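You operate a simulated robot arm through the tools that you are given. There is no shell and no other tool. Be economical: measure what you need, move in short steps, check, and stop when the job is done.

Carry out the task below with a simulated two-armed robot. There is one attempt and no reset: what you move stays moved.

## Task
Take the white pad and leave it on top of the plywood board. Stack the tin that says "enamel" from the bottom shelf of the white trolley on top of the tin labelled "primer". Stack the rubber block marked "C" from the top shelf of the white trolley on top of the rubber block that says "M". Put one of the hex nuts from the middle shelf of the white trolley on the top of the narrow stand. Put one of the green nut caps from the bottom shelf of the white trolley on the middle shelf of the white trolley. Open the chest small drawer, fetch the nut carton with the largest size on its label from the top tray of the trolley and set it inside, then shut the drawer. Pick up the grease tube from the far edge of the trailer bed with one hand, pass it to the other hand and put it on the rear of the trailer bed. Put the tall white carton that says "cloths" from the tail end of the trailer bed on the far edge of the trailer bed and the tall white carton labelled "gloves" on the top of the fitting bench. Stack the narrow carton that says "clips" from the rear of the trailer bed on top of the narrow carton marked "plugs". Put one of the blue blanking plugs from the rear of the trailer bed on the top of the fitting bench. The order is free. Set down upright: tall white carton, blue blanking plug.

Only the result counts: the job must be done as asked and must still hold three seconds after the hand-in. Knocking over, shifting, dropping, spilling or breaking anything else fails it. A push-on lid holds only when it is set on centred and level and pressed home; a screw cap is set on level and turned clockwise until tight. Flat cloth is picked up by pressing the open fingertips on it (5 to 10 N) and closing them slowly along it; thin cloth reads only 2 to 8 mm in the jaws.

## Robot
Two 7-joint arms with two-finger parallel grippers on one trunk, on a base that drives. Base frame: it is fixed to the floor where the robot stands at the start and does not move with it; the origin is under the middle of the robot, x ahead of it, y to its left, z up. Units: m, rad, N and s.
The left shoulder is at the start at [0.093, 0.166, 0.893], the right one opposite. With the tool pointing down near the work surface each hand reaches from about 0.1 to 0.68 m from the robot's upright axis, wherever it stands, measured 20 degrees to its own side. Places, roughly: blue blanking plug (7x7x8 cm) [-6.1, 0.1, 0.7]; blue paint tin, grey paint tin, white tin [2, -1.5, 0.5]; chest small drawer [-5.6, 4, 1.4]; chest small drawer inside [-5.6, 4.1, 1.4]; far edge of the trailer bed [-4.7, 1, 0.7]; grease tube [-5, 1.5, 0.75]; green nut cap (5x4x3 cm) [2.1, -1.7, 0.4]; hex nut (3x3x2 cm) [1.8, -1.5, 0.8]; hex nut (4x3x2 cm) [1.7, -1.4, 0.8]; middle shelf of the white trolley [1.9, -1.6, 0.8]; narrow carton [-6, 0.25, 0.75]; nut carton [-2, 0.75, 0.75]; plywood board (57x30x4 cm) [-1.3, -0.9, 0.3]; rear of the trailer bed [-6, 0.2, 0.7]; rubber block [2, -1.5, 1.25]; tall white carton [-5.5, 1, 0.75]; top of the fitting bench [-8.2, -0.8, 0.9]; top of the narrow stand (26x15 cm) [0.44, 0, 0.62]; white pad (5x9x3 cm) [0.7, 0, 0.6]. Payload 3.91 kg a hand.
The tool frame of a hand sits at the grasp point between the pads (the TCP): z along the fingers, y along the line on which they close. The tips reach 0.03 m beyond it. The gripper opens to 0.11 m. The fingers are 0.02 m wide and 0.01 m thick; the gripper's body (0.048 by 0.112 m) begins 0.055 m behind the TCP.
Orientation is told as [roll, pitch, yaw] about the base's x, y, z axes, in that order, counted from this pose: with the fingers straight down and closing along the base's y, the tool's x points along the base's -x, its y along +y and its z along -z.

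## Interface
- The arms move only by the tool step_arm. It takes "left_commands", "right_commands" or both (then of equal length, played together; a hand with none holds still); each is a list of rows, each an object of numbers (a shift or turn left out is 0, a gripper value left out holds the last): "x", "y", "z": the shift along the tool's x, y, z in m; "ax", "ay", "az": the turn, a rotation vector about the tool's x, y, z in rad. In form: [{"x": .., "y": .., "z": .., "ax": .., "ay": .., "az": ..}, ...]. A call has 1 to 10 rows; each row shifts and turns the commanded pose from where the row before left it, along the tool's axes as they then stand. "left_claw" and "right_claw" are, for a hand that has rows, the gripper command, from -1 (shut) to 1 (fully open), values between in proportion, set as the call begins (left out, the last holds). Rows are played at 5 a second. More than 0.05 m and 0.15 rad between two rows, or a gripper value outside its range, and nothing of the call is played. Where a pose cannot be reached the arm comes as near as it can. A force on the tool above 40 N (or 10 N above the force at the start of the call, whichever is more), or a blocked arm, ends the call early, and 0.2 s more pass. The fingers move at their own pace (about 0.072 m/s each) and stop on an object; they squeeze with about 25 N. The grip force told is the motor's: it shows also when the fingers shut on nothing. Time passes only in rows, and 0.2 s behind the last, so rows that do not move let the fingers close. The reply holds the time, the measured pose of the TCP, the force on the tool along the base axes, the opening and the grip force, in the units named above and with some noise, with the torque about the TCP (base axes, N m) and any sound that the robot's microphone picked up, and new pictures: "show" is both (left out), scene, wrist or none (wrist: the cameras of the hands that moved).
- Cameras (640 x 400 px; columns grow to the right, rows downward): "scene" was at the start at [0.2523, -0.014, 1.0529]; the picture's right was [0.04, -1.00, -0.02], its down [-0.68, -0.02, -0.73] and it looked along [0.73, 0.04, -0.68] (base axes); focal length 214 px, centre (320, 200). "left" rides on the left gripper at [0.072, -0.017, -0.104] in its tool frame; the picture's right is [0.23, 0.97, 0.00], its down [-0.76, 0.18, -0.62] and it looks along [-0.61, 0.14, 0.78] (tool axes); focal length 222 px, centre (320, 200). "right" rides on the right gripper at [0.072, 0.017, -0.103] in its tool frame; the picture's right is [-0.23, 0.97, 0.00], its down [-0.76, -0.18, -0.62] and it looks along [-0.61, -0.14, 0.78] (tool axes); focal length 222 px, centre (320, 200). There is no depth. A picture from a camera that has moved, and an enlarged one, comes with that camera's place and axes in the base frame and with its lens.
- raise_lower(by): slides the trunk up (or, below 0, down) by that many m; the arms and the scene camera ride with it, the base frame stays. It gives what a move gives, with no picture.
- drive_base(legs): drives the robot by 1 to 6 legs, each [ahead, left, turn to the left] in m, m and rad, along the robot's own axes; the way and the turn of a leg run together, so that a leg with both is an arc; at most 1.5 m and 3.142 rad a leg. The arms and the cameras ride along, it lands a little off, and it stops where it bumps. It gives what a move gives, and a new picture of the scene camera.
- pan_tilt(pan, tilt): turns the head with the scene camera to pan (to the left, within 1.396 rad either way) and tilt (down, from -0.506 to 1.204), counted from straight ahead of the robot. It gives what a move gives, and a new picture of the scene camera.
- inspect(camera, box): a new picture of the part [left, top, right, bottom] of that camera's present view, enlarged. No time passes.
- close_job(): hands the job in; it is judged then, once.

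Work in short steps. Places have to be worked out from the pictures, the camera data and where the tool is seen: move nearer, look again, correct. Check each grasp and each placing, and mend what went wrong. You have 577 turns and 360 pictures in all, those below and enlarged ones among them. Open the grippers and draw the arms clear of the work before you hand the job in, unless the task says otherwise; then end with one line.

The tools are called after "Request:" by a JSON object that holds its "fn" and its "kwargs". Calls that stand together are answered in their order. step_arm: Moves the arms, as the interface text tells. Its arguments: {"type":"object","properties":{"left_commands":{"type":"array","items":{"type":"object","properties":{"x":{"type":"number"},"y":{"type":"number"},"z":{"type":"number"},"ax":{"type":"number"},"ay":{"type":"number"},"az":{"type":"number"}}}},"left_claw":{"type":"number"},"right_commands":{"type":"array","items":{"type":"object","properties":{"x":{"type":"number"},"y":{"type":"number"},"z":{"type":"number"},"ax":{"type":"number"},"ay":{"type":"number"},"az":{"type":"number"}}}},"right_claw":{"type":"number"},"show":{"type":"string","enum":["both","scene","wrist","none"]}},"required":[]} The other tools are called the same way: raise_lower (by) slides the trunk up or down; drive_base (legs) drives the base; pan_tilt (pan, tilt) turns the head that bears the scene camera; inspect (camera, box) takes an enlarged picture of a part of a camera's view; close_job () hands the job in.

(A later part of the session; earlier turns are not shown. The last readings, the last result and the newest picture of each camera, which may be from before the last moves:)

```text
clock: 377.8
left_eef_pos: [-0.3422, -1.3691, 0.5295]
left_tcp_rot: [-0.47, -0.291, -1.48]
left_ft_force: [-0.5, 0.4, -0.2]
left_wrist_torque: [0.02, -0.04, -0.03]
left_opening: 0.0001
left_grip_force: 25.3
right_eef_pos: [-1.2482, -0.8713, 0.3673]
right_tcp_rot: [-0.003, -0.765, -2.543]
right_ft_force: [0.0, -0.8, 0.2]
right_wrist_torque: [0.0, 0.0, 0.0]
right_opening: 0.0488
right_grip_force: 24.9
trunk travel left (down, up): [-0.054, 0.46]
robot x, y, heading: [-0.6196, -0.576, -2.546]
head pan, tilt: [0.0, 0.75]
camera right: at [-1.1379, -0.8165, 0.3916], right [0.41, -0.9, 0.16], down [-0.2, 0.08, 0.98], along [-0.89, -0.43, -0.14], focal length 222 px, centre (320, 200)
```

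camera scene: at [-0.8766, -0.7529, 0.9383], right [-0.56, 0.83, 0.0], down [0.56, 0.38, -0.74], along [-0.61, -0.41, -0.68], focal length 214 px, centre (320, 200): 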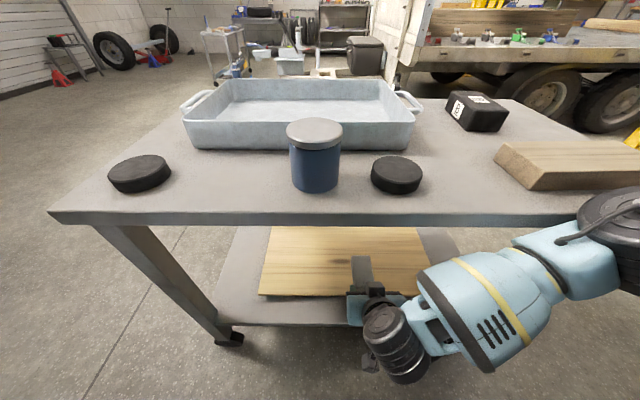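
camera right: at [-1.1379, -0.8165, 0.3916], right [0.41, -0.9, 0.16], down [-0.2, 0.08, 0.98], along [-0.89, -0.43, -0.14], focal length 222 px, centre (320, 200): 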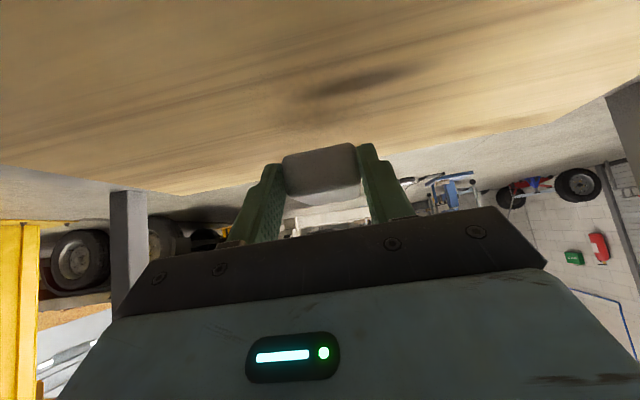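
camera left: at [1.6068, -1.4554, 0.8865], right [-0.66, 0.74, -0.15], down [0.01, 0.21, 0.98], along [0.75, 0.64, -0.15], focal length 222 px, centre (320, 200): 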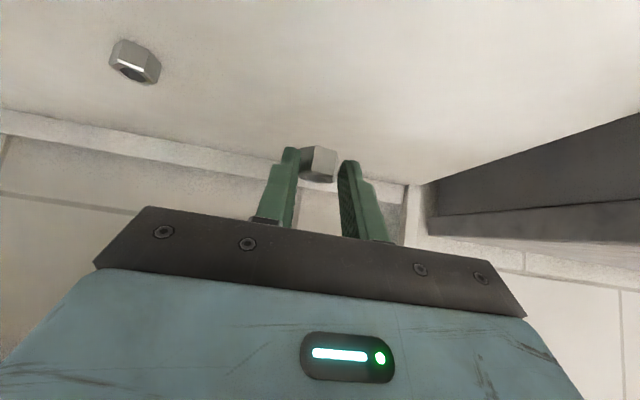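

I lower in small steps until contact.

Request:
{"fn": "step_arm", "kwargs": {"right_commands": [{"x": 0.007, "z": 0.0072}, {"x": 0.0035, "z": 0.0036}, {}], "show": "none"}}

Request:
{"fn": "step_arm", "kwargs": {"right_commands": [{"x": 0.0049, "z": 0.005}, {"x": 0.0035, "z": 0.0036}, {}], "show": "wrist"}}

```text
clock: 378.6
left_eef_pos: [-0.3415, -1.3684, 0.5292]
left_tcp_rot: [-0.47, -0.289, -1.481]
left_ft_force: [0.5, -0.1, 0.1]
left_wrist_torque: [0.01, 0.0, 0.02]
left_opening: 0.0
left_grip_force: 25.3
right_eef_pos: [-1.249, -0.8712, 0.3514]
right_tcp_rot: [-0.002, -0.764, -2.542]
right_ft_force: [-0.3, 0.8, -0.5]
right_wrist_torque: [0.06, -0.03, 0.0]
right_opening: 0.0486
right_grip_force: 25.5
trunk travel left (down, up): [-0.054, 0.46]
robot x, y, heading: [-0.6255, -0.5767, -2.546]
head pan, tilt: [0.0, 0.75]
```

```text
clock: 379.4
left_eef_pos: [-0.3414, -1.3679, 0.5292]
left_tcp_rot: [-0.471, -0.289, -1.48]
left_ft_force: [0.7, 0.5, 0.0]
left_wrist_torque: [0.0, 0.0, -0.01]
left_opening: 0.0003
left_grip_force: 24.6
right_eef_pos: [-1.2487, -0.8722, 0.3396]
right_tcp_rot: [-0.004, -0.765, -2.544]
right_ft_force: [0.1, 0.7, -0.8]
right_wrist_torque: [0.02, 0.01, -0.01]
right_opening: 0.0488
right_grip_force: 24.9
trunk travel left (down, up): [-0.054, 0.46]
robot x, y, heading: [-0.6204, -0.5783, -2.545]
head pan, tilt: [0.0, 0.75]
camera right: at [-1.1381, -0.8169, 0.3649], right [0.41, -0.9, 0.16], down [-0.2, 0.08, 0.98], along [-0.89, -0.43, -0.14], focal length 222 px, centre (320, 200)
```

right: 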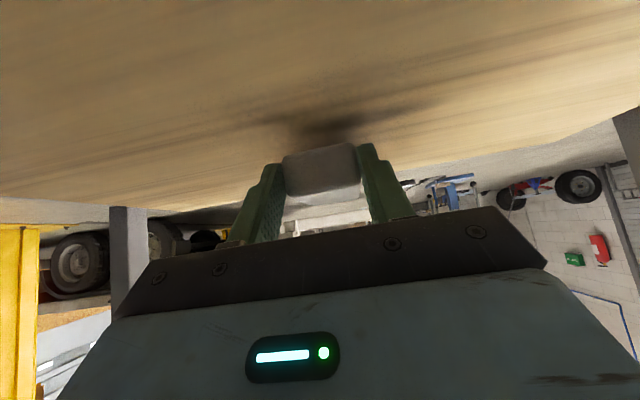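

Shadow shows it nearly touching. A bit further down.

Request:
{"fn": "step_arm", "kwargs": {"right_commands": [{"x": 0.0049, "z": 0.005}, {"x": 0.0035, "z": 0.0036}, {}], "show": "none"}}

Request:
{"fn": "step_arm", "kwargs": {"right_commands": [{"x": 0.0042, "z": 0.0043}, {}], "show": "none"}}

```text
clock: 380.1
left_eef_pos: [-0.3421, -1.3689, 0.5289]
left_tcp_rot: [-0.47, -0.289, -1.481]
left_ft_force: [0.4, 0.1, 0.6]
left_wrist_torque: [0.0, 0.03, 0.01]
left_opening: 0.0001
left_grip_force: 25.0
right_eef_pos: [-1.249, -0.8711, 0.3265]
right_tcp_rot: [-0.003, -0.768, -2.543]
right_ft_force: [0.8, 0.1, 0.8]
right_wrist_torque: [-0.01, -0.01, -0.03]
right_opening: 0.0487
right_grip_force: 25.0
trunk travel left (down, up): [-0.054, 0.46]
robot x, y, heading: [-0.6233, -0.5781, -2.544]
head pan, tilt: [0.0, 0.75]
```

```text
clock: 380.8
left_eef_pos: [-0.3407, -1.3689, 0.5295]
left_tcp_rot: [-0.47, -0.289, -1.48]
left_ft_force: [-0.3, 0.2, -0.8]
left_wrist_torque: [0.01, 0.0, -0.01]
left_opening: 0.0
left_grip_force: 25.4
right_eef_pos: [-1.2496, -0.873, 0.3233]
right_tcp_rot: [-0.003, -0.771, -2.542]
right_ft_force: [-0.2, 0.4, 11.7]
right_wrist_torque: [-0.63, 0.78, -0.06]
right_opening: 0.0487
right_grip_force: 24.9
trunk travel left (down, up): [-0.054, 0.46]
robot x, y, heading: [-0.6186, -0.5765, -2.545]
head pan, tilt: [0.0, 0.75]
```

Contact (12 N). I release and draw back along the tool axis.

Request:
{"fn": "step_arm", "kwargs": {"right_commands": [{"x": -0.0014, "z": -0.0014}, {}, {}], "right_claw": 0.3, "show": "none"}}

Request:
{"fn": "step_arm", "kwargs": {"right_commands": [{"z": -0.03}, {"z": -0.03}, {}], "show": "wrist"}}

```text
clock: 381.6
left_eef_pos: [-0.3422, -1.3683, 0.529]
left_tcp_rot: [-0.469, -0.29, -1.48]
left_ft_force: [0.3, -0.2, 0.4]
left_wrist_torque: [0.01, 0.03, 0.03]
left_opening: 0.0
left_grip_force: 25.2
right_eef_pos: [-1.2482, -0.8713, 0.3226]
right_tcp_rot: [-0.004, -0.762, -2.542]
right_ft_force: [-1.5, 0.0, 0.1]
right_wrist_torque: [0.0, -0.01, -0.01]
right_opening: 0.0716
right_grip_force: 0.0
trunk travel left (down, up): [-0.054, 0.46]
robot x, y, heading: [-0.6189, -0.5781, -2.545]
head pan, tilt: [0.0, 0.75]
```

```text
clock: 382.4
left_eef_pos: [-0.3411, -1.37, 0.5285]
left_tcp_rot: [-0.469, -0.291, -1.48]
left_ft_force: [0.5, 0.5, 0.1]
left_wrist_torque: [0.0, 0.0, 0.0]
left_opening: 0.0
left_grip_force: 24.9
right_eef_pos: [-1.2129, -0.8492, 0.3683]
right_tcp_rot: [-0.002, -0.765, -2.545]
right_ft_force: [0.8, 0.3, 0.7]
right_wrist_torque: [-0.01, 0.02, 0.0]
right_opening: 0.0716
right_grip_force: 0.1
trunk travel left (down, up): [-0.054, 0.46]
robot x, y, heading: [-0.6177, -0.5776, -2.544]
head pan, tilt: [0.0, 0.75]
camera right: at [-1.1026, -0.794, 0.3939], right [0.41, -0.9, 0.15], down [-0.2, 0.08, 0.98], along [-0.89, -0.43, -0.14], focal length 222 px, centre (320, 200)
```

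right: 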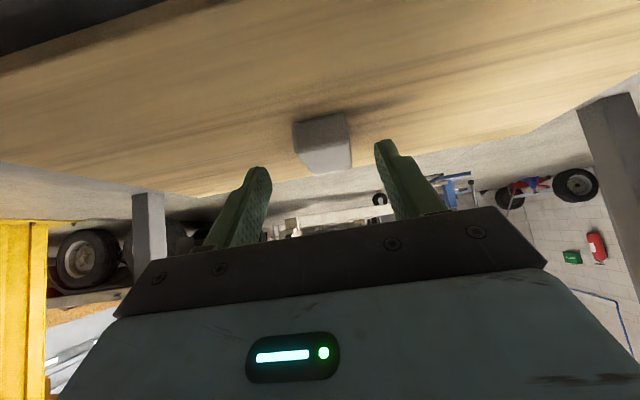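

The pad rests on the board. I drive back out.

Request:
{"fn": "drive_base", "kwargs": {"legs": [[-0.35, 0, 0]]}}

Request:
{"fn": "inspect", "kwargs": {"camera": "scene", "box": [120, 50, 600, 350]}}

```text
clock: 384.6
left_eef_pos: [-0.0536, -1.1722, 0.5285]
left_tcp_rot: [-0.471, -0.289, -1.478]
left_ft_force: [0.4, -0.2, -0.8]
left_wrist_torque: [0.0, 0.0, 0.01]
left_opening: 0.0001
left_grip_force: 24.9
right_eef_pos: [-0.9257, -0.6554, 0.3691]
right_tcp_rot: [-0.005, -0.764, -2.54]
right_ft_force: [-0.2, 0.7, -0.4]
right_wrist_torque: [0.03, -0.01, 0.0]
right_opening: 0.0716
right_grip_force: 0.1
trunk travel left (down, up): [-0.054, 0.46]
robot x, y, heading: [-0.3361, -0.3818, -2.544]
head pan, tilt: [0.0, 0.75]
camera scene: at [-0.5974, -0.5598, 0.9361], right [-0.56, 0.83, 0.0], down [0.56, 0.39, -0.73], along [-0.6, -0.41, -0.68], focal length 214 px, centre (320, 200)
```

scene: 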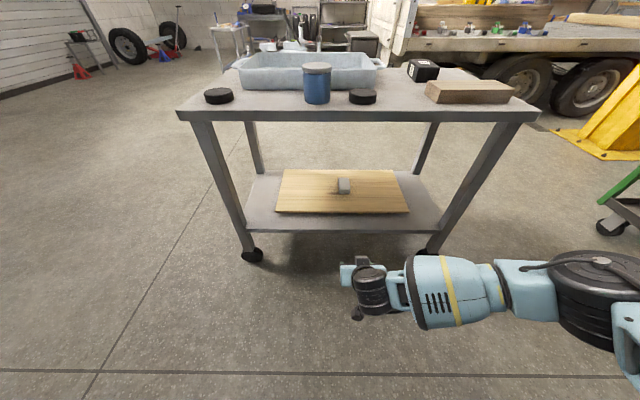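

```text
1.33 times, centred on (360, 200) of scene
camera zoom: at [-0.5974, -0.5598, 0.9361], right [-0.56, 0.83, 0.0], down [0.56, 0.39, -0.73], along [-0.6, -0.41, -0.68], focal length 286 px, centre (267, 200)
```

zoom: 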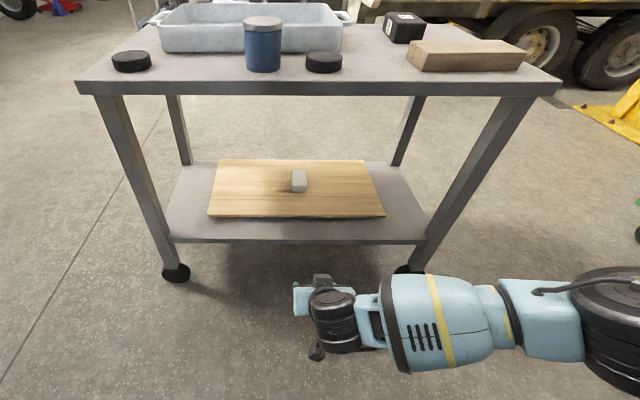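

The pad sits on the board; tins and lids on top are undisturbed. While in free space I bring the left hand up to shoulder height to unlock that arm.

Request:
{"fn": "raise_lower", "kwargs": {"by": 0.2}}

Request:
{"fn": "step_arm", "kwargs": {"left_commands": [{"x": -0.0114, "y": -0.0174, "z": -0.0342}, {"x": -0.0114, "y": -0.0174, "z": -0.0342}, {"x": -0.0114, "y": -0.0174, "z": -0.0342}, {"x": -0.0114, "y": -0.0174, "z": -0.0342}, {"x": -0.0114, "y": -0.0174, "z": -0.0342}, {"x": -0.0114, "y": -0.0174, "z": -0.0342}, {"x": -0.0114, "y": -0.0174, "z": -0.0342}, {}], "left_claw": 1, "show": "none"}}

```text
clock: 386.8
left_eef_pos: [-0.0538, -1.1717, 0.7288]
left_tcp_rot: [-0.469, -0.286, -1.476]
left_ft_force: [-0.1, 0.1, -0.3]
left_wrist_torque: [0.0, -0.02, -0.01]
left_opening: 0.0
left_grip_force: 24.9
right_eef_pos: [-0.9269, -0.654, 0.5682]
right_tcp_rot: [-0.007, -0.765, -2.541]
right_ft_force: [-0.3, -0.6, -0.4]
right_wrist_torque: [0.01, 0.0, 0.0]
right_opening: 0.0717
right_grip_force: 0.0
trunk travel left (down, up): [-0.254, 0.26]
robot x, y, heading: [-0.3345, -0.3825, -2.541]
head pan, tilt: [0.0, 0.75]
```

```text
clock: 388.6
left_eef_pos: [-0.0537, -1.1715, 1.0082]
left_tcp_rot: [-0.469, -0.29, -1.478]
left_ft_force: [-0.7, 0.3, 0.0]
left_wrist_torque: [0.03, 0.0, 0.02]
left_opening: 0.1099
left_grip_force: 0.0
right_eef_pos: [-0.9267, -0.6562, 0.5678]
right_tcp_rot: [-0.005, -0.765, -2.539]
right_ft_force: [-0.5, -0.5, -0.3]
right_wrist_torque: [-0.01, 0.0, 0.01]
right_opening: 0.0715
right_grip_force: 0.1
trunk travel left (down, up): [-0.254, 0.26]
robot x, y, heading: [-0.3386, -0.3816, -2.548]
head pan, tilt: [0.0, 0.75]
```

It tracks exactly. I level the tool, then swing the hand toward the front while turning it straight.

Request:
{"fn": "step_arm", "kwargs": {"left_commands": [{"ax": -0.12}, {"ax": -0.12}, {"ax": -0.12}, {"ax": -0.11}, {"ay": 0.1}, {"ay": 0.1}, {"ay": 0.09}, {}], "show": "none"}}

Request:
{"fn": "step_arm", "kwargs": {"left_commands": [{"az": 0.12, "x": 0.0, "y": -0.03}, {"az": 0.12, "y": -0.035}, {"az": 0.12, "y": -0.04}, {"az": 0.12, "y": -0.04}, {"az": 0.12, "y": -0.04}, {"az": 0.12, "y": -0.04}, {"az": 0.12, "y": -0.04}, {"az": 0.12, "y": -0.04}, {"az": 0.1, "y": -0.04}, {}], "show": "none"}}

```text
clock: 390.4
left_eef_pos: [-0.0521, -1.156, 0.9638]
left_tcp_rot: [0.0, -0.002, -1.476]
left_ft_force: [0.4, 0.6, 0.3]
left_wrist_torque: [-0.01, 0.0, -0.01]
left_opening: 0.1098
left_grip_force: 0.0
left hand out of reach, approached as far as the arm can: row 6, 7
right_eef_pos: [-0.9266, -0.6548, 0.5674]
right_tcp_rot: [-0.004, -0.764, -2.538]
right_ft_force: [0.6, -0.9, 0.0]
right_wrist_torque: [-0.02, 0.04, 0.0]
right_opening: 0.0714
right_grip_force: 0.1
trunk travel left (down, up): [-0.254, 0.26]
robot x, y, heading: [-0.3374, -0.3815, -2.539]
head pan, tilt: [0.0, 0.75]
```

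```text
clock: 392.6
left_eef_pos: [-0.3514, -1.0238, 0.9557]
left_tcp_rot: [-0.001, 0.0, -2.54]
left_ft_force: [-0.4, -0.2, 0.4]
left_wrist_torque: [-0.02, 0.04, -0.01]
left_opening: 0.1101
left_grip_force: 0.0
left hand out of reach, approached as far as the arm can: row 3, 6
right_eef_pos: [-0.9273, -0.6559, 0.5677]
right_tcp_rot: [-0.004, -0.763, -2.539]
right_ft_force: [-0.9, 0.0, 0.1]
right_wrist_torque: [0.03, -0.01, 0.01]
right_opening: 0.0714
right_grip_force: 0.0
trunk travel left (down, up): [-0.254, 0.26]
robot x, y, heading: [-0.3368, -0.3834, -2.543]
head pan, tilt: [0.0, 0.75]
```

Now the left hand points down, aligned, at 0.37 ahead / 0.52 left. I bring it in toward the front.

Request:
{"fn": "step_arm", "kwargs": {"left_commands": [{"y": -0.04, "x": -0.015}, {"y": -0.04, "x": -0.015}, {"y": -0.04, "x": -0.015}, {"y": -0.04, "x": -0.015}, {"y": -0.04, "x": -0.015}, {"y": -0.03}, {}], "show": "scene"}}

```text
clock: 394.2
left_eef_pos: [-0.546, -0.8779, 0.9589]
left_tcp_rot: [0.001, 0.001, -2.538]
left_ft_force: [0.5, 0.4, -0.1]
left_wrist_torque: [0.02, 0.01, -0.02]
left_opening: 0.1101
left_grip_force: 0.1
right_eef_pos: [-0.925, -0.6553, 0.5673]
right_tcp_rot: [-0.004, -0.765, -2.539]
right_ft_force: [-0.2, 0.0, -1.0]
right_wrist_torque: [0.0, -0.02, -0.01]
right_opening: 0.0714
right_grip_force: 0.0
trunk travel left (down, up): [-0.254, 0.26]
robot x, y, heading: [-0.341, -0.3779, -2.542]
head pan, tilt: [0.0, 0.75]
camera scene: at [-0.5335, -0.5164, 1.164], right [-0.56, 0.83, 0.0], down [0.56, 0.39, -0.73], along [-0.6, -0.41, -0.68], focal length 214 px, centre (320, 200)
```

scene: 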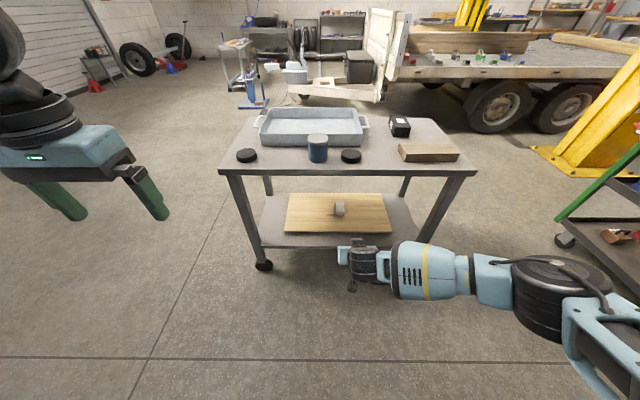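

The left arm is back to its normal posture. I do the same with the right hand: raise, then level.

Request:
{"fn": "step_arm", "kwargs": {"right_commands": [{"x": -0.0346, "z": -0.036, "y": -0.015}, {"x": -0.0346, "z": -0.036, "y": -0.015}, {"x": -0.0346, "z": -0.036, "y": -0.015}, {"x": -0.0346, "z": -0.036, "y": -0.015}, {"x": -0.0346, "z": -0.036, "y": -0.015}, {"x": -0.0346, "z": -0.036, "y": -0.015}, {"x": -0.0346, "z": -0.036}, {"ay": 0.127}, {"ay": 0.127}, {"ay": 0.127}], "show": "none"}}

Request:
{"fn": "step_arm", "kwargs": {"right_commands": [{"ay": 0.127, "x": 0.03}, {"ay": 0.127, "x": 0.03}, {"ay": 0.127, "x": 0.03}, {"x": 0.03}, {"y": -0.02}, {}], "right_claw": 1, "show": "none"}}

```text
refused: row 1 steps farther than a row can; nothing moved
```

```text
clock: 395.6
left_eef_pos: [-0.5458, -0.8771, 0.9589]
left_tcp_rot: [-0.001, 0.003, -2.536]
left_ft_force: [-0.4, -0.4, 0.7]
left_wrist_torque: [0.0, 0.0, 0.02]
left_opening: 0.11
left_grip_force: 0.0
right_eef_pos: [-0.8534, -0.5825, 0.5035]
right_tcp_rot: [-0.003, -0.385, -2.543]
right_ft_force: [-0.5, 1.0, 1.0]
right_wrist_torque: [0.01, 0.0, 0.02]
right_opening: 0.1102
right_grip_force: 0.0
trunk travel left (down, up): [-0.254, 0.26]
robot x, y, heading: [-0.336, -0.38, -2.541]
head pan, tilt: [0.0, 0.75]
```

I raise it now with smaller rows and finish levelling.

Request:
{"fn": "step_arm", "kwargs": {"right_commands": [{"x": -0.017, "z": -0.0417, "y": -0.01}, {"x": -0.017, "z": -0.0417, "y": -0.01}, {"x": -0.017, "z": -0.0417, "y": -0.01}, {"x": -0.017, "z": -0.0417, "y": -0.01}, {"x": -0.017, "z": -0.0417, "y": -0.01}, {"x": -0.017, "z": -0.0417, "y": -0.01}, {"x": -0.017, "z": -0.0417, "y": -0.01}, {"x": -0.017, "z": -0.0417, "y": -0.01}, {"ay": 0.128}, {"ay": 0.128}], "show": "none"}}

Request:
{"fn": "step_arm", "kwargs": {"right_commands": [{"ay": 0.128}, {"x": 0.03, "z": -0.03}, {"x": 0.03, "z": -0.03}, {}], "show": "none"}}

```text
clock: 397.8
left_eef_pos: [-0.5477, -0.8779, 0.9588]
left_tcp_rot: [-0.001, 0.002, -2.538]
left_ft_force: [-0.7, -0.7, 0.3]
left_wrist_torque: [0.02, 0.01, 0.01]
left_opening: 0.11
left_grip_force: 0.0
right_eef_pos: [-0.8998, -0.5185, 0.8642]
right_tcp_rot: [-0.004, -0.125, -2.54]
right_ft_force: [-0.1, -0.7, 0.4]
right_wrist_torque: [0.02, 0.0, 0.02]
right_opening: 0.11
right_grip_force: 0.0
trunk travel left (down, up): [-0.254, 0.26]
robot x, y, heading: [-0.3391, -0.3834, -2.544]
head pan, tilt: [0.0, 0.75]
```

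```text
clock: 398.8
left_eef_pos: [-0.5455, -0.878, 0.9585]
left_tcp_rot: [-0.001, 0.001, -2.539]
left_ft_force: [0.4, 0.5, 0.6]
left_wrist_torque: [0.01, -0.01, -0.02]
left_opening: 0.1101
left_grip_force: 0.1
right_eef_pos: [-0.8502, -0.4818, 0.923]
right_tcp_rot: [-0.003, 0.0, -2.544]
right_ft_force: [-0.1, -0.4, -0.2]
right_wrist_torque: [0.01, 0.02, 0.01]
right_opening: 0.1102
right_grip_force: 0.0
trunk travel left (down, up): [-0.254, 0.26]
robot x, y, heading: [-0.3362, -0.3805, -2.534]
head pan, tilt: [0.0, 0.75]
```

Both arms are ready. Next the nut carton on the green-legged trolley at about (-2, 0.75): I turn right and drive there.

Request:
{"fn": "drive_base", "kwargs": {"legs": [[0.0, 0, -1.25], [0.9, 0, 0]]}}

```text
clock: 406.7
left_eef_pos: [-1.5926, 0.2152, 0.9581]
left_tcp_rot: [0.0, 0.001, 2.494]
left_ft_force: [0.7, 0.3, 0.4]
left_wrist_torque: [0.02, 0.01, -0.01]
left_opening: 0.1102
left_grip_force: 0.0
right_eef_pos: [-1.3117, 0.6274, 0.9243]
right_tcp_rot: [-0.001, 0.001, 2.489]
right_ft_force: [0.2, -0.7, 0.7]
right_wrist_torque: [-0.02, 0.01, 0.0]
right_opening: 0.1102
right_grip_force: 0.1
trunk travel left (down, up): [-0.254, 0.26]
robot x, y, heading: [-1.0531, 0.1687, 2.484]
head pan, tilt: [0.0, 0.75]
camera scene: at [-1.2454, 0.3178, 1.164], right [0.61, 0.8, 0.0], down [0.54, -0.41, -0.73], along [-0.58, 0.44, -0.68], focal length 214 px, centre (320, 200)
```

scene: 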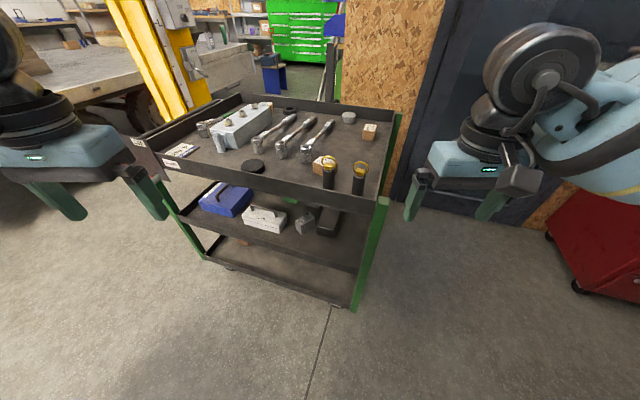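

I zoom on the top tray to read the cartons' labels.

Request:
{"fn": "inspect", "kwargs": {"camera": "scene", "box": [130, 85, 410, 215]}}

```text
2.29 times, centred on (270, 150) of scene
camera zoom: at [-1.2454, 0.3178, 1.164], right [0.61, 0.8, 0.0], down [0.54, -0.41, -0.73], along [-0.58, 0.44, -0.68], focal length 490 px, centre (434, 314)
```

zoom: 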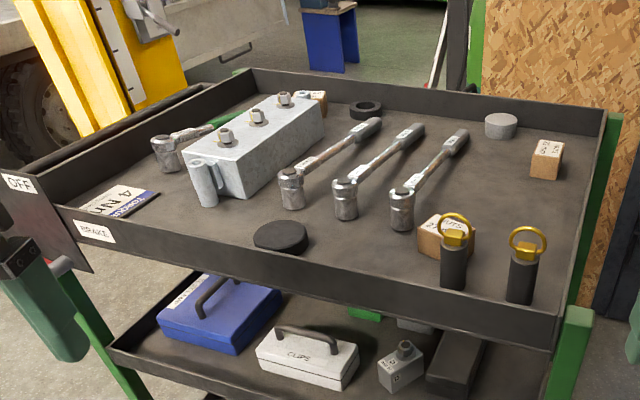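

I zoom on each of the three small cartons.

Request:
{"fn": "inspect", "kwargs": {"camera": "scene", "box": [355, 115, 385, 135]}}

Request:
{"fn": "inspect", "kwargs": {"camera": "scene", "box": [308, 148, 344, 172]}}

Request:
{"fn": "inspect", "kwargs": {"camera": "scene", "box": [254, 95, 290, 119]}}

```text
16.00 times, centred on (370, 125) of scene
camera zoom: at [-1.2454, 0.3178, 1.164], right [0.61, 0.8, 0.0], down [0.54, -0.41, -0.73], along [-0.58, 0.44, -0.68], focal length 3432 px, centre (-480, 1400)
```

zoom: 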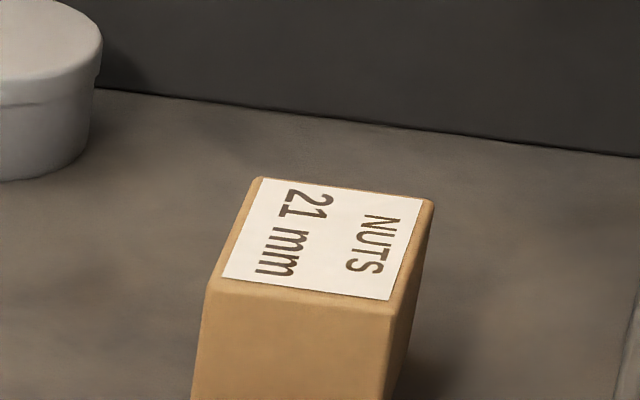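

```text
16.00 times, centred on (326, 160) of scene
camera zoom: at [-1.2454, 0.3178, 1.164], right [0.61, 0.8, 0.0], down [0.54, -0.41, -0.73], along [-0.58, 0.44, -0.68], focal length 3432 px, centre (224, 840)
```

zoom: 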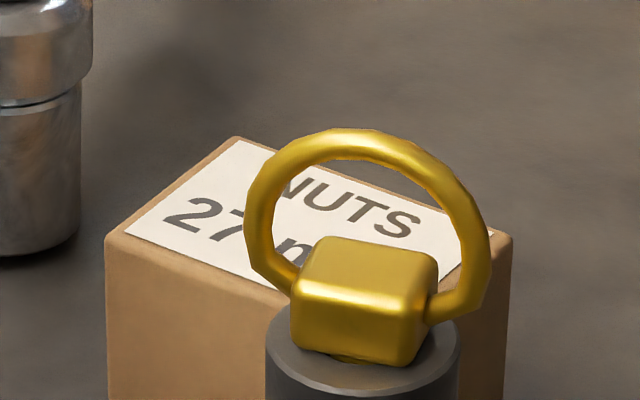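

```text
16.00 times, centred on (272, 107) of scene
camera zoom: at [-1.2454, 0.3178, 1.164], right [0.61, 0.8, 0.0], down [0.54, -0.41, -0.73], along [-0.58, 0.44, -0.68], focal length 3432 px, centre (1088, 1688)
```

zoom: 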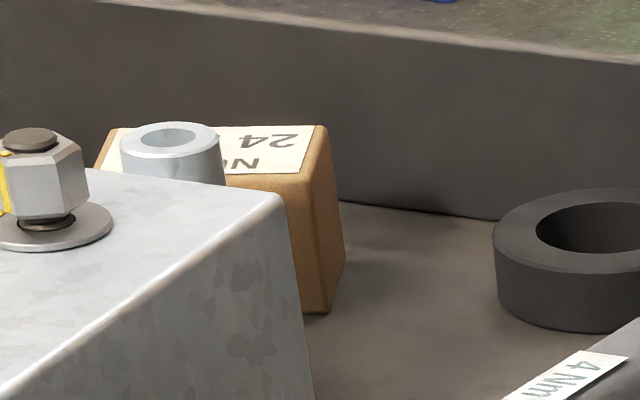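

The 27 mm carton is the largest, beside the front eyebolt. I drive nearer (0.28 ahead, 0.16 left) with hands above everything on the tray.

Request:
{"fn": "drive_base", "kwargs": {"legs": [[0.27, 0.16, 0]]}}

Request:
{"fn": "inspect", "kwargs": {"camera": "scene", "box": [280, 150, 480, 275]}}

```text
clock: 408.8
left_eef_pos: [-1.9032, 0.2491, 0.9576]
left_tcp_rot: [0.0, 0.003, 2.501]
left_ft_force: [-0.4, -0.7, -0.6]
left_wrist_torque: [0.02, 0.01, -0.01]
left_opening: 0.1103
left_grip_force: 0.0
right_eef_pos: [-1.6256, 0.6639, 0.9233]
right_tcp_rot: [-0.004, 0.001, 2.495]
right_ft_force: [-1.1, 1.0, -0.3]
right_wrist_torque: [-0.03, -0.02, -0.01]
right_opening: 0.1099
right_grip_force: 0.1
trunk travel left (down, up): [-0.254, 0.26]
robot x, y, heading: [-1.3653, 0.2059, 2.497]
head pan, tilt: [0.0, 0.75]
camera scene: at [-1.5568, 0.3536, 1.1639], right [0.6, 0.8, 0.0], down [0.55, -0.41, -0.73], along [-0.58, 0.44, -0.68], focal length 214 px, centre (320, 200)
```

scene: 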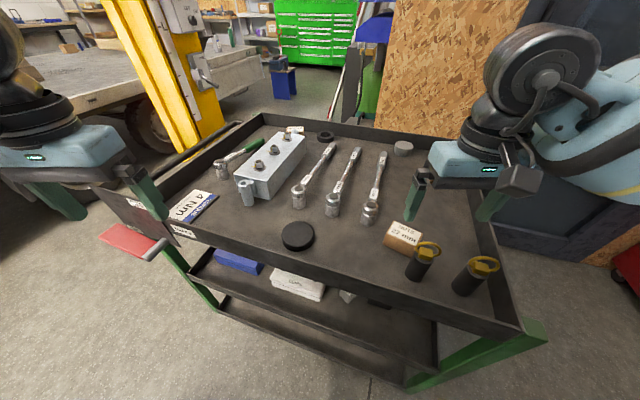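

```text
3.20 times, centred on (380, 212) of scene
camera zoom: at [-1.5568, 0.3536, 1.1639], right [0.6, 0.8, 0.0], down [0.55, -0.41, -0.73], along [-0.58, 0.44, -0.68], focal length 686 px, centre (128, 160)
```

zoom: 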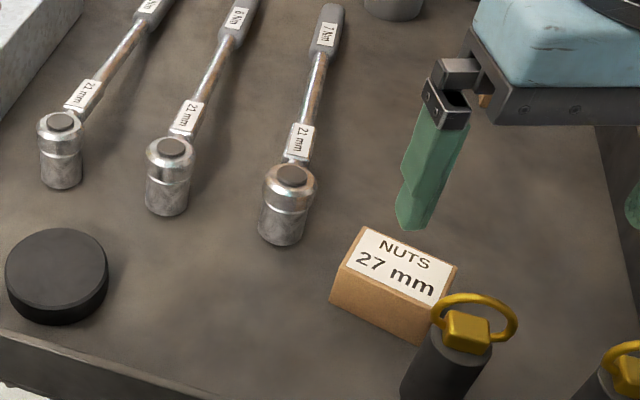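

Carton centre ≈ (-1.673, 0.663), top z≈0.81. I turn the right hand to the carton's angle, centre it and lean it away from the eyebolts, then check.

Request:
{"fn": "step_arm", "kwargs": {"right_commands": [{"az": 0.14}, {"az": 0.14}, {"az": 0.14}, {"x": -0.0231, "y": 0.0416}, {"ay": 0.1}, {"ay": 0.1}, {"ay": 0.1}, {}], "right_claw": 1, "show": "wrist"}}

```text
clock: 410.6
left_eef_pos: [-1.9019, 0.2471, 0.9588]
left_tcp_rot: [0.0, 0.002, 2.5]
left_ft_force: [-0.2, 0.0, 0.6]
left_wrist_torque: [0.0, 0.04, -0.02]
left_opening: 0.11
left_grip_force: 0.1
right_eef_pos: [-1.6727, 0.6631, 0.9239]
right_tcp_rot: [-0.002, 0.302, 2.076]
right_ft_force: [0.2, -0.1, 0.6]
right_wrist_torque: [0.01, 0.0, -0.01]
right_opening: 0.1102
right_grip_force: 0.1
trunk travel left (down, up): [-0.254, 0.26]
robot x, y, heading: [-1.3624, 0.2056, 2.497]
head pan, tilt: [0.0, 0.75]
camera right: at [-1.6697, 0.6203, 1.0453], right [-0.96, -0.28, -0.07], down [-0.29, 0.88, 0.37], along [-0.04, 0.37, -0.93], focal length 222 px, centre (320, 200)
```

right: 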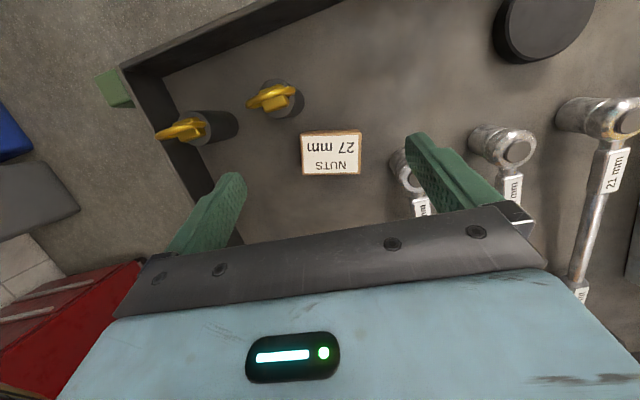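

Carton well located; I turn another 0.18 rad to match it, narrow the fingers to 8.8 cm to miss the socket, and lower.

Request:
{"fn": "step_arm", "kwargs": {"right_commands": [{"az": 0.09}, {"az": 0.09, "x": -0.001, "y": 0.003}, {"z": 0.0344, "x": -0.0107}, {"z": 0.0344, "x": -0.0107}, {}], "right_claw": 0.6, "show": "wrist"}}

```text
clock: 411.8
left_eef_pos: [-1.9025, 0.2487, 0.9584]
left_tcp_rot: [0.0, 0.002, 2.501]
left_ft_force: [-0.1, -0.5, 0.4]
left_wrist_torque: [0.01, -0.01, 0.04]
left_opening: 0.1104
left_grip_force: 0.0
right_eef_pos: [-1.6702, 0.6647, 0.8514]
right_tcp_rot: [-0.057, 0.293, 1.885]
right_ft_force: [-0.4, 0.1, -0.9]
right_wrist_torque: [-0.01, 0.04, -0.01]
right_opening: 0.0881
right_grip_force: 0.0
trunk travel left (down, up): [-0.254, 0.26]
robot x, y, heading: [-1.3642, 0.2068, 2.494]
head pan, tilt: [0.0, 0.75]
camera right: at [-1.6819, 0.6189, 0.9714], right [-0.99, -0.11, -0.12], down [-0.15, 0.91, 0.39], along [0.07, 0.4, -0.92], focal length 222 px, centre (320, 200)
```

right: 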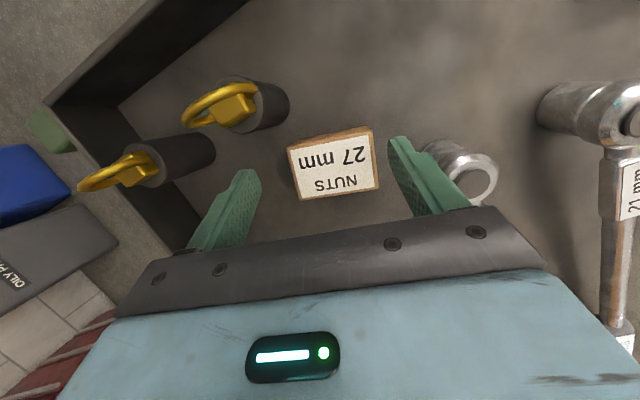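

Good alignment. I lower the last 5 cm.

Request:
{"fn": "step_arm", "kwargs": {"right_commands": [{"z": 0.0229, "x": -0.0071}, {"z": 0.0229, "x": -0.0071}, {}], "show": "wrist"}}

```text
clock: 412.6
left_eef_pos: [-1.9016, 0.2478, 0.9582]
left_tcp_rot: [0.0, 0.0, 2.501]
left_ft_force: [-0.1, 0.6, 0.9]
left_wrist_torque: [0.0, 0.0, 0.01]
left_opening: 0.1102
left_grip_force: 0.1
right_eef_pos: [-1.6706, 0.6657, 0.8031]
right_tcp_rot: [-0.057, 0.292, 1.887]
right_ft_force: [-0.8, 1.2, 1.0]
right_wrist_torque: [0.01, -0.03, 0.01]
right_opening: 0.088
right_grip_force: 0.0
trunk travel left (down, up): [-0.254, 0.26]
robot x, y, heading: [-1.3702, 0.2029, 2.495]
head pan, tilt: [0.0, 0.75]
camera right: at [-1.6805, 0.6204, 0.9237], right [-0.99, -0.11, -0.12], down [-0.15, 0.91, 0.39], along [0.07, 0.4, -0.92], focal length 222 px, centre (320, 200)
```

right: 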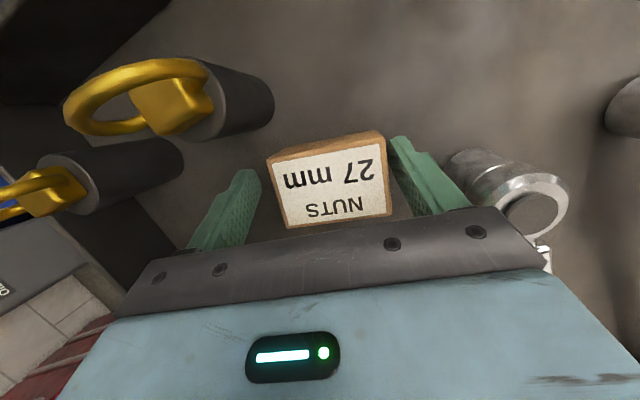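

The carton is between the fingers. I close and lift.

Request:
{"fn": "step_arm", "kwargs": {"right_commands": [{}, {}, {}, {}], "right_claw": -1, "show": "none"}}

Request:
{"fn": "step_arm", "kwargs": {"right_commands": [{"z": -0.038, "x": 0.0118}, {"z": -0.038, "x": 0.0118}, {"z": -0.038, "x": 0.0118}, {"z": -0.038, "x": 0.0118}, {}], "show": "wrist"}}

```text
clock: 413.6
left_eef_pos: [-1.9018, 0.2484, 0.958]
left_tcp_rot: [-0.001, 0.004, 2.502]
left_ft_force: [0.1, -0.1, -0.3]
left_wrist_torque: [-0.05, 0.01, 0.03]
left_opening: 0.1099
left_grip_force: 0.1
right_eef_pos: [-1.6704, 0.6658, 0.8034]
right_tcp_rot: [-0.057, 0.293, 1.887]
right_ft_force: [0.2, -0.6, 1.0]
right_wrist_torque: [-0.09, 0.06, -0.03]
right_opening: 0.0662
right_grip_force: 25.4
trunk travel left (down, up): [-0.254, 0.26]
robot x, y, heading: [-1.3674, 0.2113, 2.5]
head pan, tilt: [0.0, 0.75]
```

```text
clock: 414.8
left_eef_pos: [-1.9027, 0.2481, 0.9589]
left_tcp_rot: [0.001, 0.003, 2.501]
left_ft_force: [-1.0, 0.3, -0.2]
left_wrist_torque: [0.02, 0.01, -0.01]
left_opening: 0.11
left_grip_force: 0.0
right_eef_pos: [-1.678, 0.6646, 0.9627]
right_tcp_rot: [-0.057, 0.295, 1.886]
right_ft_force: [-0.5, 0.0, -2.3]
right_wrist_torque: [-0.07, 0.02, -0.04]
right_opening: 0.0654
right_grip_force: 25.4
trunk travel left (down, up): [-0.254, 0.26]
robot x, y, heading: [-1.3654, 0.2104, 2.496]
head pan, tilt: [0.0, 0.75]
camera right: at [-1.6884, 0.6179, 1.0827], right [-0.99, -0.11, -0.12], down [-0.15, 0.91, 0.38], along [0.07, 0.4, -0.92], focal length 222 px, centre (320, 200)
```

right: 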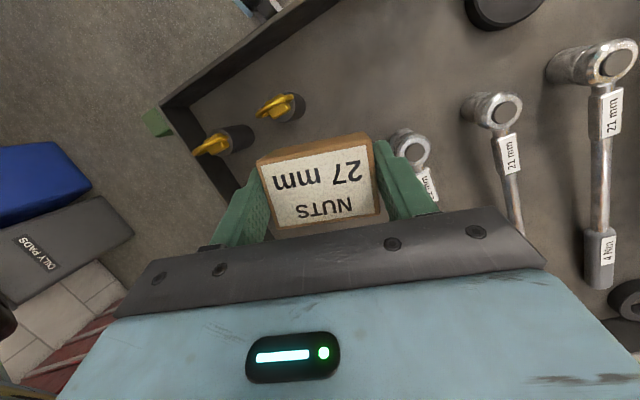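

Carton in hand. I level the right hand at carrying height, back away from the tray and head round the trolley's left side.

Request:
{"fn": "step_arm", "kwargs": {"right_commands": [{"ay": -0.1}, {"ay": -0.1}, {"ay": -0.095}, {"az": -0.14}, {"az": -0.14}, {"az": -0.14}, {"az": -0.14}, {"az": -0.05}, {}], "show": "none"}}

Request:
{"fn": "drive_base", "kwargs": {"legs": [[-0.35, 0, 0], [0, 0, 1.0], [0.8, 0, 0]]}}

```text
clock: 416.8
left_eef_pos: [-1.9031, 0.2474, 0.9591]
left_tcp_rot: [0.0, 0.001, 2.5]
left_ft_force: [0.1, -0.6, -0.7]
left_wrist_torque: [0.01, 0.0, -0.02]
left_opening: 0.1099
left_grip_force: 0.0
right_eef_pos: [-1.6779, 0.6621, 0.9638]
right_tcp_rot: [-0.045, 0.032, 2.515]
right_ft_force: [-0.1, 0.7, -1.6]
right_wrist_torque: [-0.02, 0.0, 0.02]
right_opening: 0.0653
right_grip_force: 25.2
trunk travel left (down, up): [-0.254, 0.26]
robot x, y, heading: [-1.3672, 0.2075, 2.497]
head pan, tilt: [0.0, 0.75]
```

```text
clock: 425.5
left_eef_pos: [-2.1623, -0.703, 0.9588]
left_tcp_rot: [-0.001, 0.002, -2.795]
left_ft_force: [0.3, -0.5, 0.9]
left_wrist_torque: [0.02, 0.02, -0.01]
left_opening: 0.1099
left_grip_force: 0.1
right_eef_pos: [-2.384, -0.2875, 0.9626]
right_tcp_rot: [-0.045, 0.032, -2.785]
right_ft_force: [0.3, 0.4, -1.6]
right_wrist_torque: [0.0, -0.03, 0.0]
right_opening: 0.0649
right_grip_force: 25.3
trunk travel left (down, up): [-0.254, 0.26]
robot x, y, heading: [-1.8347, -0.2784, -2.804]
head pan, tilt: [0.0, 0.75]
camera scene: at [-2.0585, -0.3556, 1.1639], right [-0.34, 0.94, 0.0], down [0.64, 0.23, -0.73], along [-0.69, -0.25, -0.68], focal length 214 px, centre (320, 200)
```

scene: 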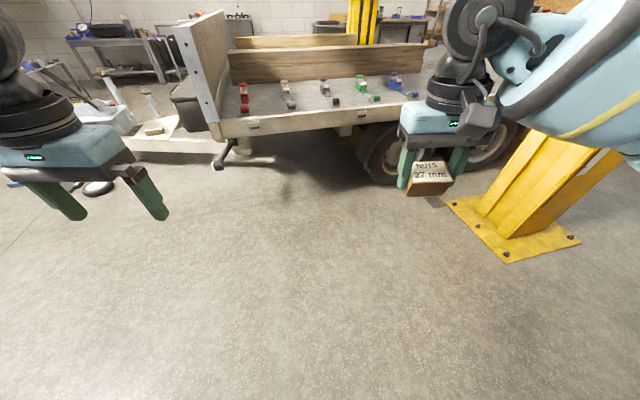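

I turn right and drive between the green trolley and the yellow post.

Request:
{"fn": "drive_base", "kwargs": {"legs": [[0, 0, -0.861], [1.056, 0, 0], [0, 0, -0.774], [0.9, 0, 0]]}}

```text
clock: 436.1
left_eef_pos: [-3.1446, 0.6402, 0.9672]
left_tcp_rot: [0.001, -0.015, 1.858]
left_ft_force: [1.2, 1.2, 0.1]
left_wrist_torque: [-0.01, 0.01, 0.03]
left_opening: 0.1099
left_grip_force: 0.2
right_eef_pos: [-2.7284, 0.8529, 0.9681]
right_tcp_rot: [-0.041, 0.019, 1.894]
right_ft_force: [0.6, 0.4, -3.0]
right_wrist_torque: [0.02, 0.02, 0.01]
right_opening: 0.065
right_grip_force: 25.0
trunk travel left (down, up): [-0.254, 0.26]
robot x, y, heading: [-2.7441, 0.3087, 1.883]
head pan, tilt: [0.0, 0.75]
stopped in leg 4: the robot was blocked; the commanded pose is now the measured one
camera scene: at [-2.8068, 0.5299, 1.1669], right [0.95, 0.3, -0.01], down [0.2, -0.64, -0.74], along [-0.23, 0.7, -0.67], focal length 214 px, centre (320, 200)
```

scene: 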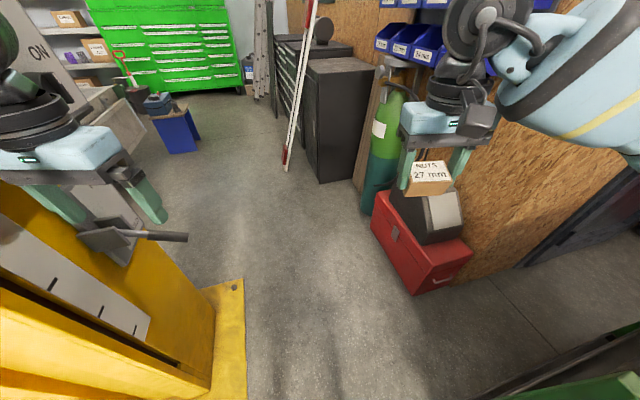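

The left hand touched the lever on the yellow post. I back off, tuck the left hand inward and shift right.

Request:
{"fn": "drive_base", "kwargs": {"legs": [[-0.12, 0, 0]]}}

Request:
{"fn": "step_arm", "kwargs": {"left_commands": [{"y": -0.04, "z": -0.02}, {"y": -0.04, "z": -0.03}, {"y": -0.03, "z": -0.03}, {}], "show": "none"}}

Request:
{"fn": "drive_base", "kwargs": {"legs": [[0.05, -0.12, 0], [0.3, 0, 0]]}}

```text
clock: 437.4
left_eef_pos: [-3.1187, 0.538, 0.9573]
left_tcp_rot: [-0.003, 0.005, 1.864]
left_ft_force: [0.1, -0.1, 0.1]
left_wrist_torque: [0.03, 0.01, 0.03]
left_opening: 0.1101
left_grip_force: 0.1
right_eef_pos: [-2.7014, 0.7494, 0.9636]
right_tcp_rot: [-0.044, 0.03, 1.893]
right_ft_force: [-0.1, -0.2, -2.3]
right_wrist_torque: [0.02, 0.01, 0.0]
right_opening: 0.0648
right_grip_force: 24.5
trunk travel left (down, up): [-0.254, 0.26]
robot x, y, heading: [-2.7083, 0.1977, 1.875]
head pan, tilt: [0.0, 0.75]
camera scene: at [-2.7817, 0.4285, 1.1641], right [0.95, 0.3, 0.0], down [0.2, -0.65, -0.73], along [-0.22, 0.7, -0.68], focal length 214 px, centre (320, 200)
```

scene: 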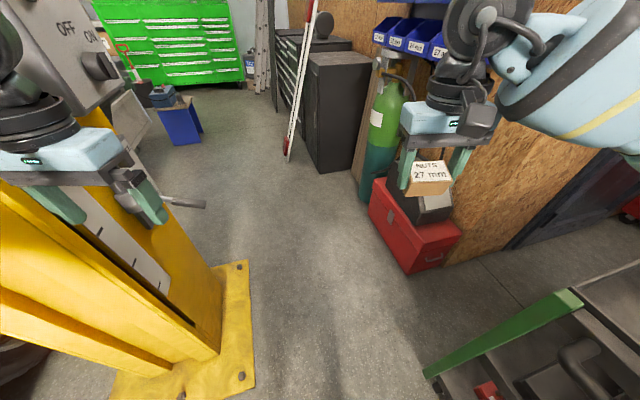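

```text
clock: 438.4
left_eef_pos: [-3.0156, 0.5717, 1.0366]
left_tcp_rot: [-0.002, 0.005, 1.864]
left_ft_force: [-0.3, 0.5, 0.6]
left_wrist_torque: [0.02, 0.0, 0.01]
left_opening: 0.1099
left_grip_force: 0.1
right_eef_pos: [-2.7023, 0.7489, 0.9627]
right_tcp_rot: [-0.044, 0.03, 1.892]
right_ft_force: [-0.1, 1.0, -1.5]
right_wrist_torque: [0.0, -0.05, -0.02]
right_opening: 0.0649
right_grip_force: 25.1
trunk travel left (down, up): [-0.254, 0.26]
robot x, y, heading: [-2.7138, 0.1986, 1.875]
head pan, tilt: [0.0, 0.75]
```

```text
clock: 441.7
left_eef_pos: [-3.0044, 0.9397, 1.037]
left_tcp_rot: [-0.002, 0.007, 1.864]
left_ft_force: [-0.1, -0.8, 0.8]
left_wrist_torque: [-0.02, 0.01, 0.01]
left_opening: 0.1099
left_grip_force: 0.0
right_eef_pos: [-2.6911, 1.1183, 0.9625]
right_tcp_rot: [-0.045, 0.032, 1.893]
right_ft_force: [-0.9, 0.1, -2.1]
right_wrist_torque: [-0.01, -0.01, -0.01]
right_opening: 0.0651
right_grip_force: 24.7
trunk travel left (down, up): [-0.254, 0.26]
robot x, y, heading: [-2.7018, 0.567, 1.875]
head pan, tilt: [0.0, 0.75]
camera scene: at [-2.7711, 0.7979, 1.1639], right [0.95, 0.3, 0.0], down [0.2, -0.65, -0.73], along [-0.22, 0.7, -0.68], focal length 214 px, centre (320, 200)
```

scene: 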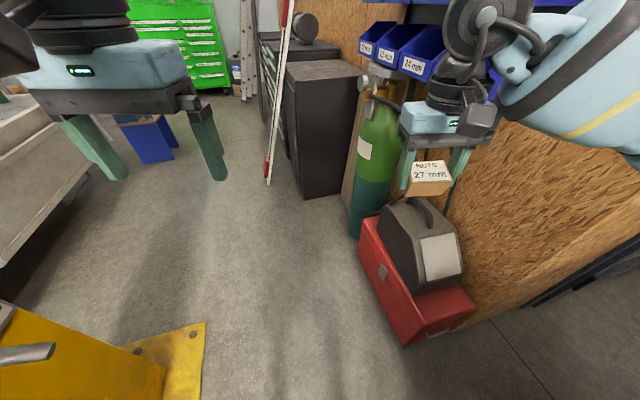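

Past the post. I continue ahead-left toward the green chest.

Request:
{"fn": "drive_base", "kwargs": {"legs": [[0.5, 0.25, 0], [0.5, 0.1, 0], [0, 0, 0.35]]}}

```text
clock: 448.6
left_eef_pos: [-3.753, 1.6499, 1.0368]
left_tcp_rot: [-0.004, 0.004, 2.227]
left_ft_force: [-0.8, 0.0, -0.2]
left_wrist_torque: [-0.01, 0.0, 0.0]
left_opening: 0.1101
left_grip_force: 0.1
right_eef_pos: [-3.524, 1.9273, 0.9622]
right_tcp_rot: [-0.045, 0.032, 2.254]
right_ft_force: [0.1, 0.2, -1.9]
right_wrist_torque: [0.01, -0.04, 0.01]
right_opening: 0.0648
right_grip_force: 25.2
trunk travel left (down, up): [-0.254, 0.26]
robot x, y, heading: [-3.3354, 1.4123, 2.242]
head pan, tilt: [0.0, 0.75]
camera scene: at [-3.4851, 1.5995, 1.164], right [0.79, 0.62, 0.0], down [0.42, -0.54, -0.73], along [-0.45, 0.57, -0.68], focal length 214 px, centre (320, 200)
```

scene: 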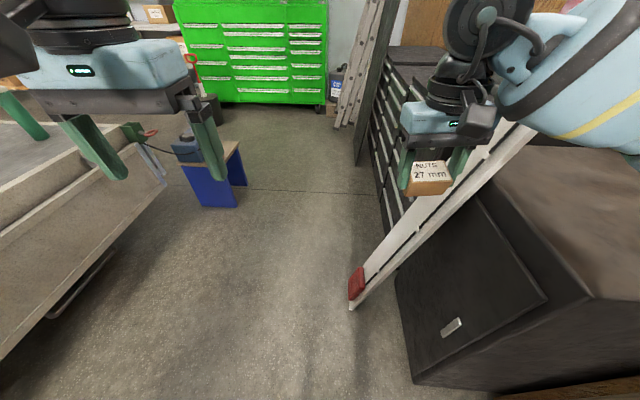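

The gap between the trailer corner and the leaning pole is about 0.85 m. I sidestep left 0.22 to be in its middle and advance a little.

Request:
{"fn": "drive_base", "kwargs": {"legs": [[0.0, 0.22, 0], [0.3, 0, 0]]}}

```text
clock: 452.8
left_eef_pos: [-4.1088, 1.7453, 1.0375]
left_tcp_rot: [-0.001, 0.006, 2.223]
left_ft_force: [-0.2, 0.0, -0.5]
left_wrist_torque: [0.03, -0.06, 0.01]
left_opening: 0.1102
left_grip_force: 0.0
right_eef_pos: [-3.8762, 2.0235, 0.963]
right_tcp_rot: [-0.044, 0.032, 2.252]
right_ft_force: [0.2, -0.2, -1.6]
right_wrist_torque: [-0.02, -0.02, 0.0]
right_opening: 0.0648
right_grip_force: 25.0
trunk travel left (down, up): [-0.254, 0.26]
robot x, y, heading: [-3.6915, 1.5074, 2.236]
head pan, tilt: [0.0, 0.75]
camera scene: at [-3.8393, 1.6946, 1.1639], right [0.79, 0.62, 0.0], down [0.42, -0.54, -0.73], along [-0.45, 0.58, -0.68], focal length 214 px, centre (320, 200)
```

scene: 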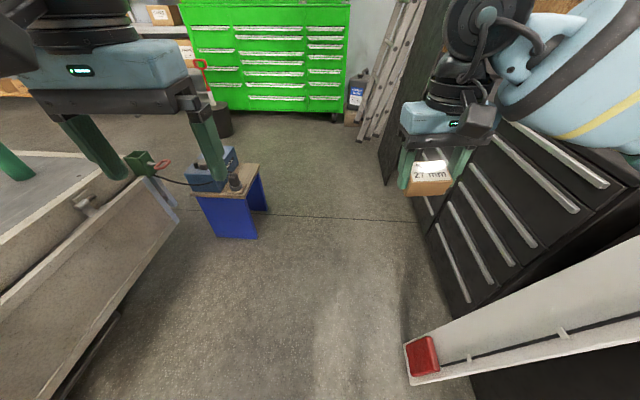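

Clear ahead. I pass between the pole foot and the stool toward the chest.

Request:
{"fn": "drive_base", "kwargs": {"legs": [[0.5, 0, 0], [0.95, -0.15, 0], [0, 0, 0.2]]}}

```text
clock: 461.1
left_eef_pos: [-4.9275, 2.8745, 1.0369]
left_tcp_rot: [-0.005, 0.006, 2.441]
left_ft_force: [0.3, -0.3, 1.2]
left_wrist_torque: [0.02, 0.01, 0.02]
left_opening: 0.11
left_grip_force: 0.1
right_eef_pos: [-4.7632, 3.196, 0.9634]
right_tcp_rot: [-0.045, 0.032, 2.47]
right_ft_force: [-0.1, -0.6, -2.0]
right_wrist_torque: [-0.02, 0.0, -0.02]
right_opening: 0.0648
right_grip_force: 24.4
trunk travel left (down, up): [-0.254, 0.26]
robot x, y, heading: [-4.4662, 2.7317, 2.456]
head pan, tilt: [0.0, 0.75]
camera scene: at [-4.6545, 2.8827, 1.164], right [0.64, 0.77, 0.0], down [0.53, -0.43, -0.73], along [-0.56, 0.46, -0.68], focal length 214 px, centre (320, 200)
```

scene: 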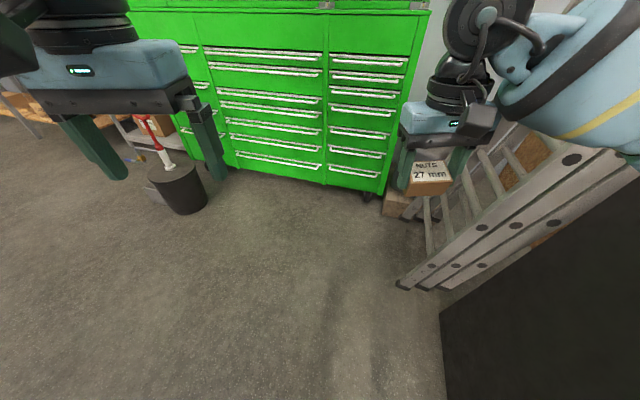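

The green chest is ahead. I tilt the head up to find the small drawer.

Request:
{"fn": "pan_tilt", "kwargs": {"pan": 0.0, "tilt": 0.1}}

```text
clock: 462.1
left_eef_pos: [-4.9281, 2.8739, 1.0381]
left_tcp_rot: [-0.002, 0.005, 2.441]
left_ft_force: [0.5, 0.8, -0.5]
left_wrist_torque: [0.0, -0.03, -0.02]
left_opening: 0.1101
left_grip_force: 0.0
right_eef_pos: [-4.7629, 3.1961, 0.9621]
right_tcp_rot: [-0.045, 0.03, 2.469]
right_ft_force: [-0.2, -1.0, -2.5]
right_wrist_torque: [-0.02, -0.04, -0.02]
right_opening: 0.0647
right_grip_force: 25.7
trunk travel left (down, up): [-0.254, 0.26]
robot x, y, heading: [-4.4678, 2.7265, 2.452]
head pan, tilt: [0.0, 0.099]
camera scene: at [-4.6615, 2.8887, 1.2229], right [0.64, 0.77, 0.0], down [0.08, -0.06, -0.99], along [-0.77, 0.63, -0.1], focal length 214 px, centre (320, 200)
```

scene: 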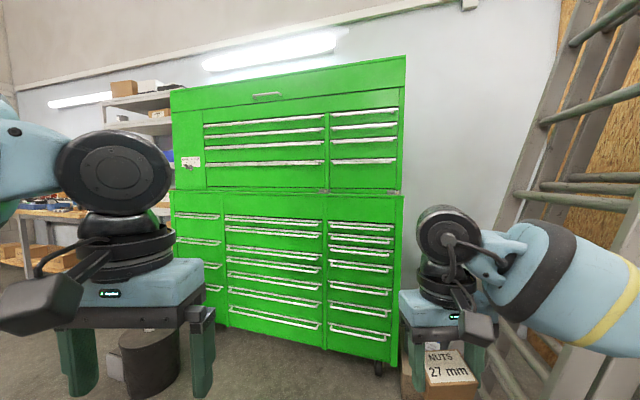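

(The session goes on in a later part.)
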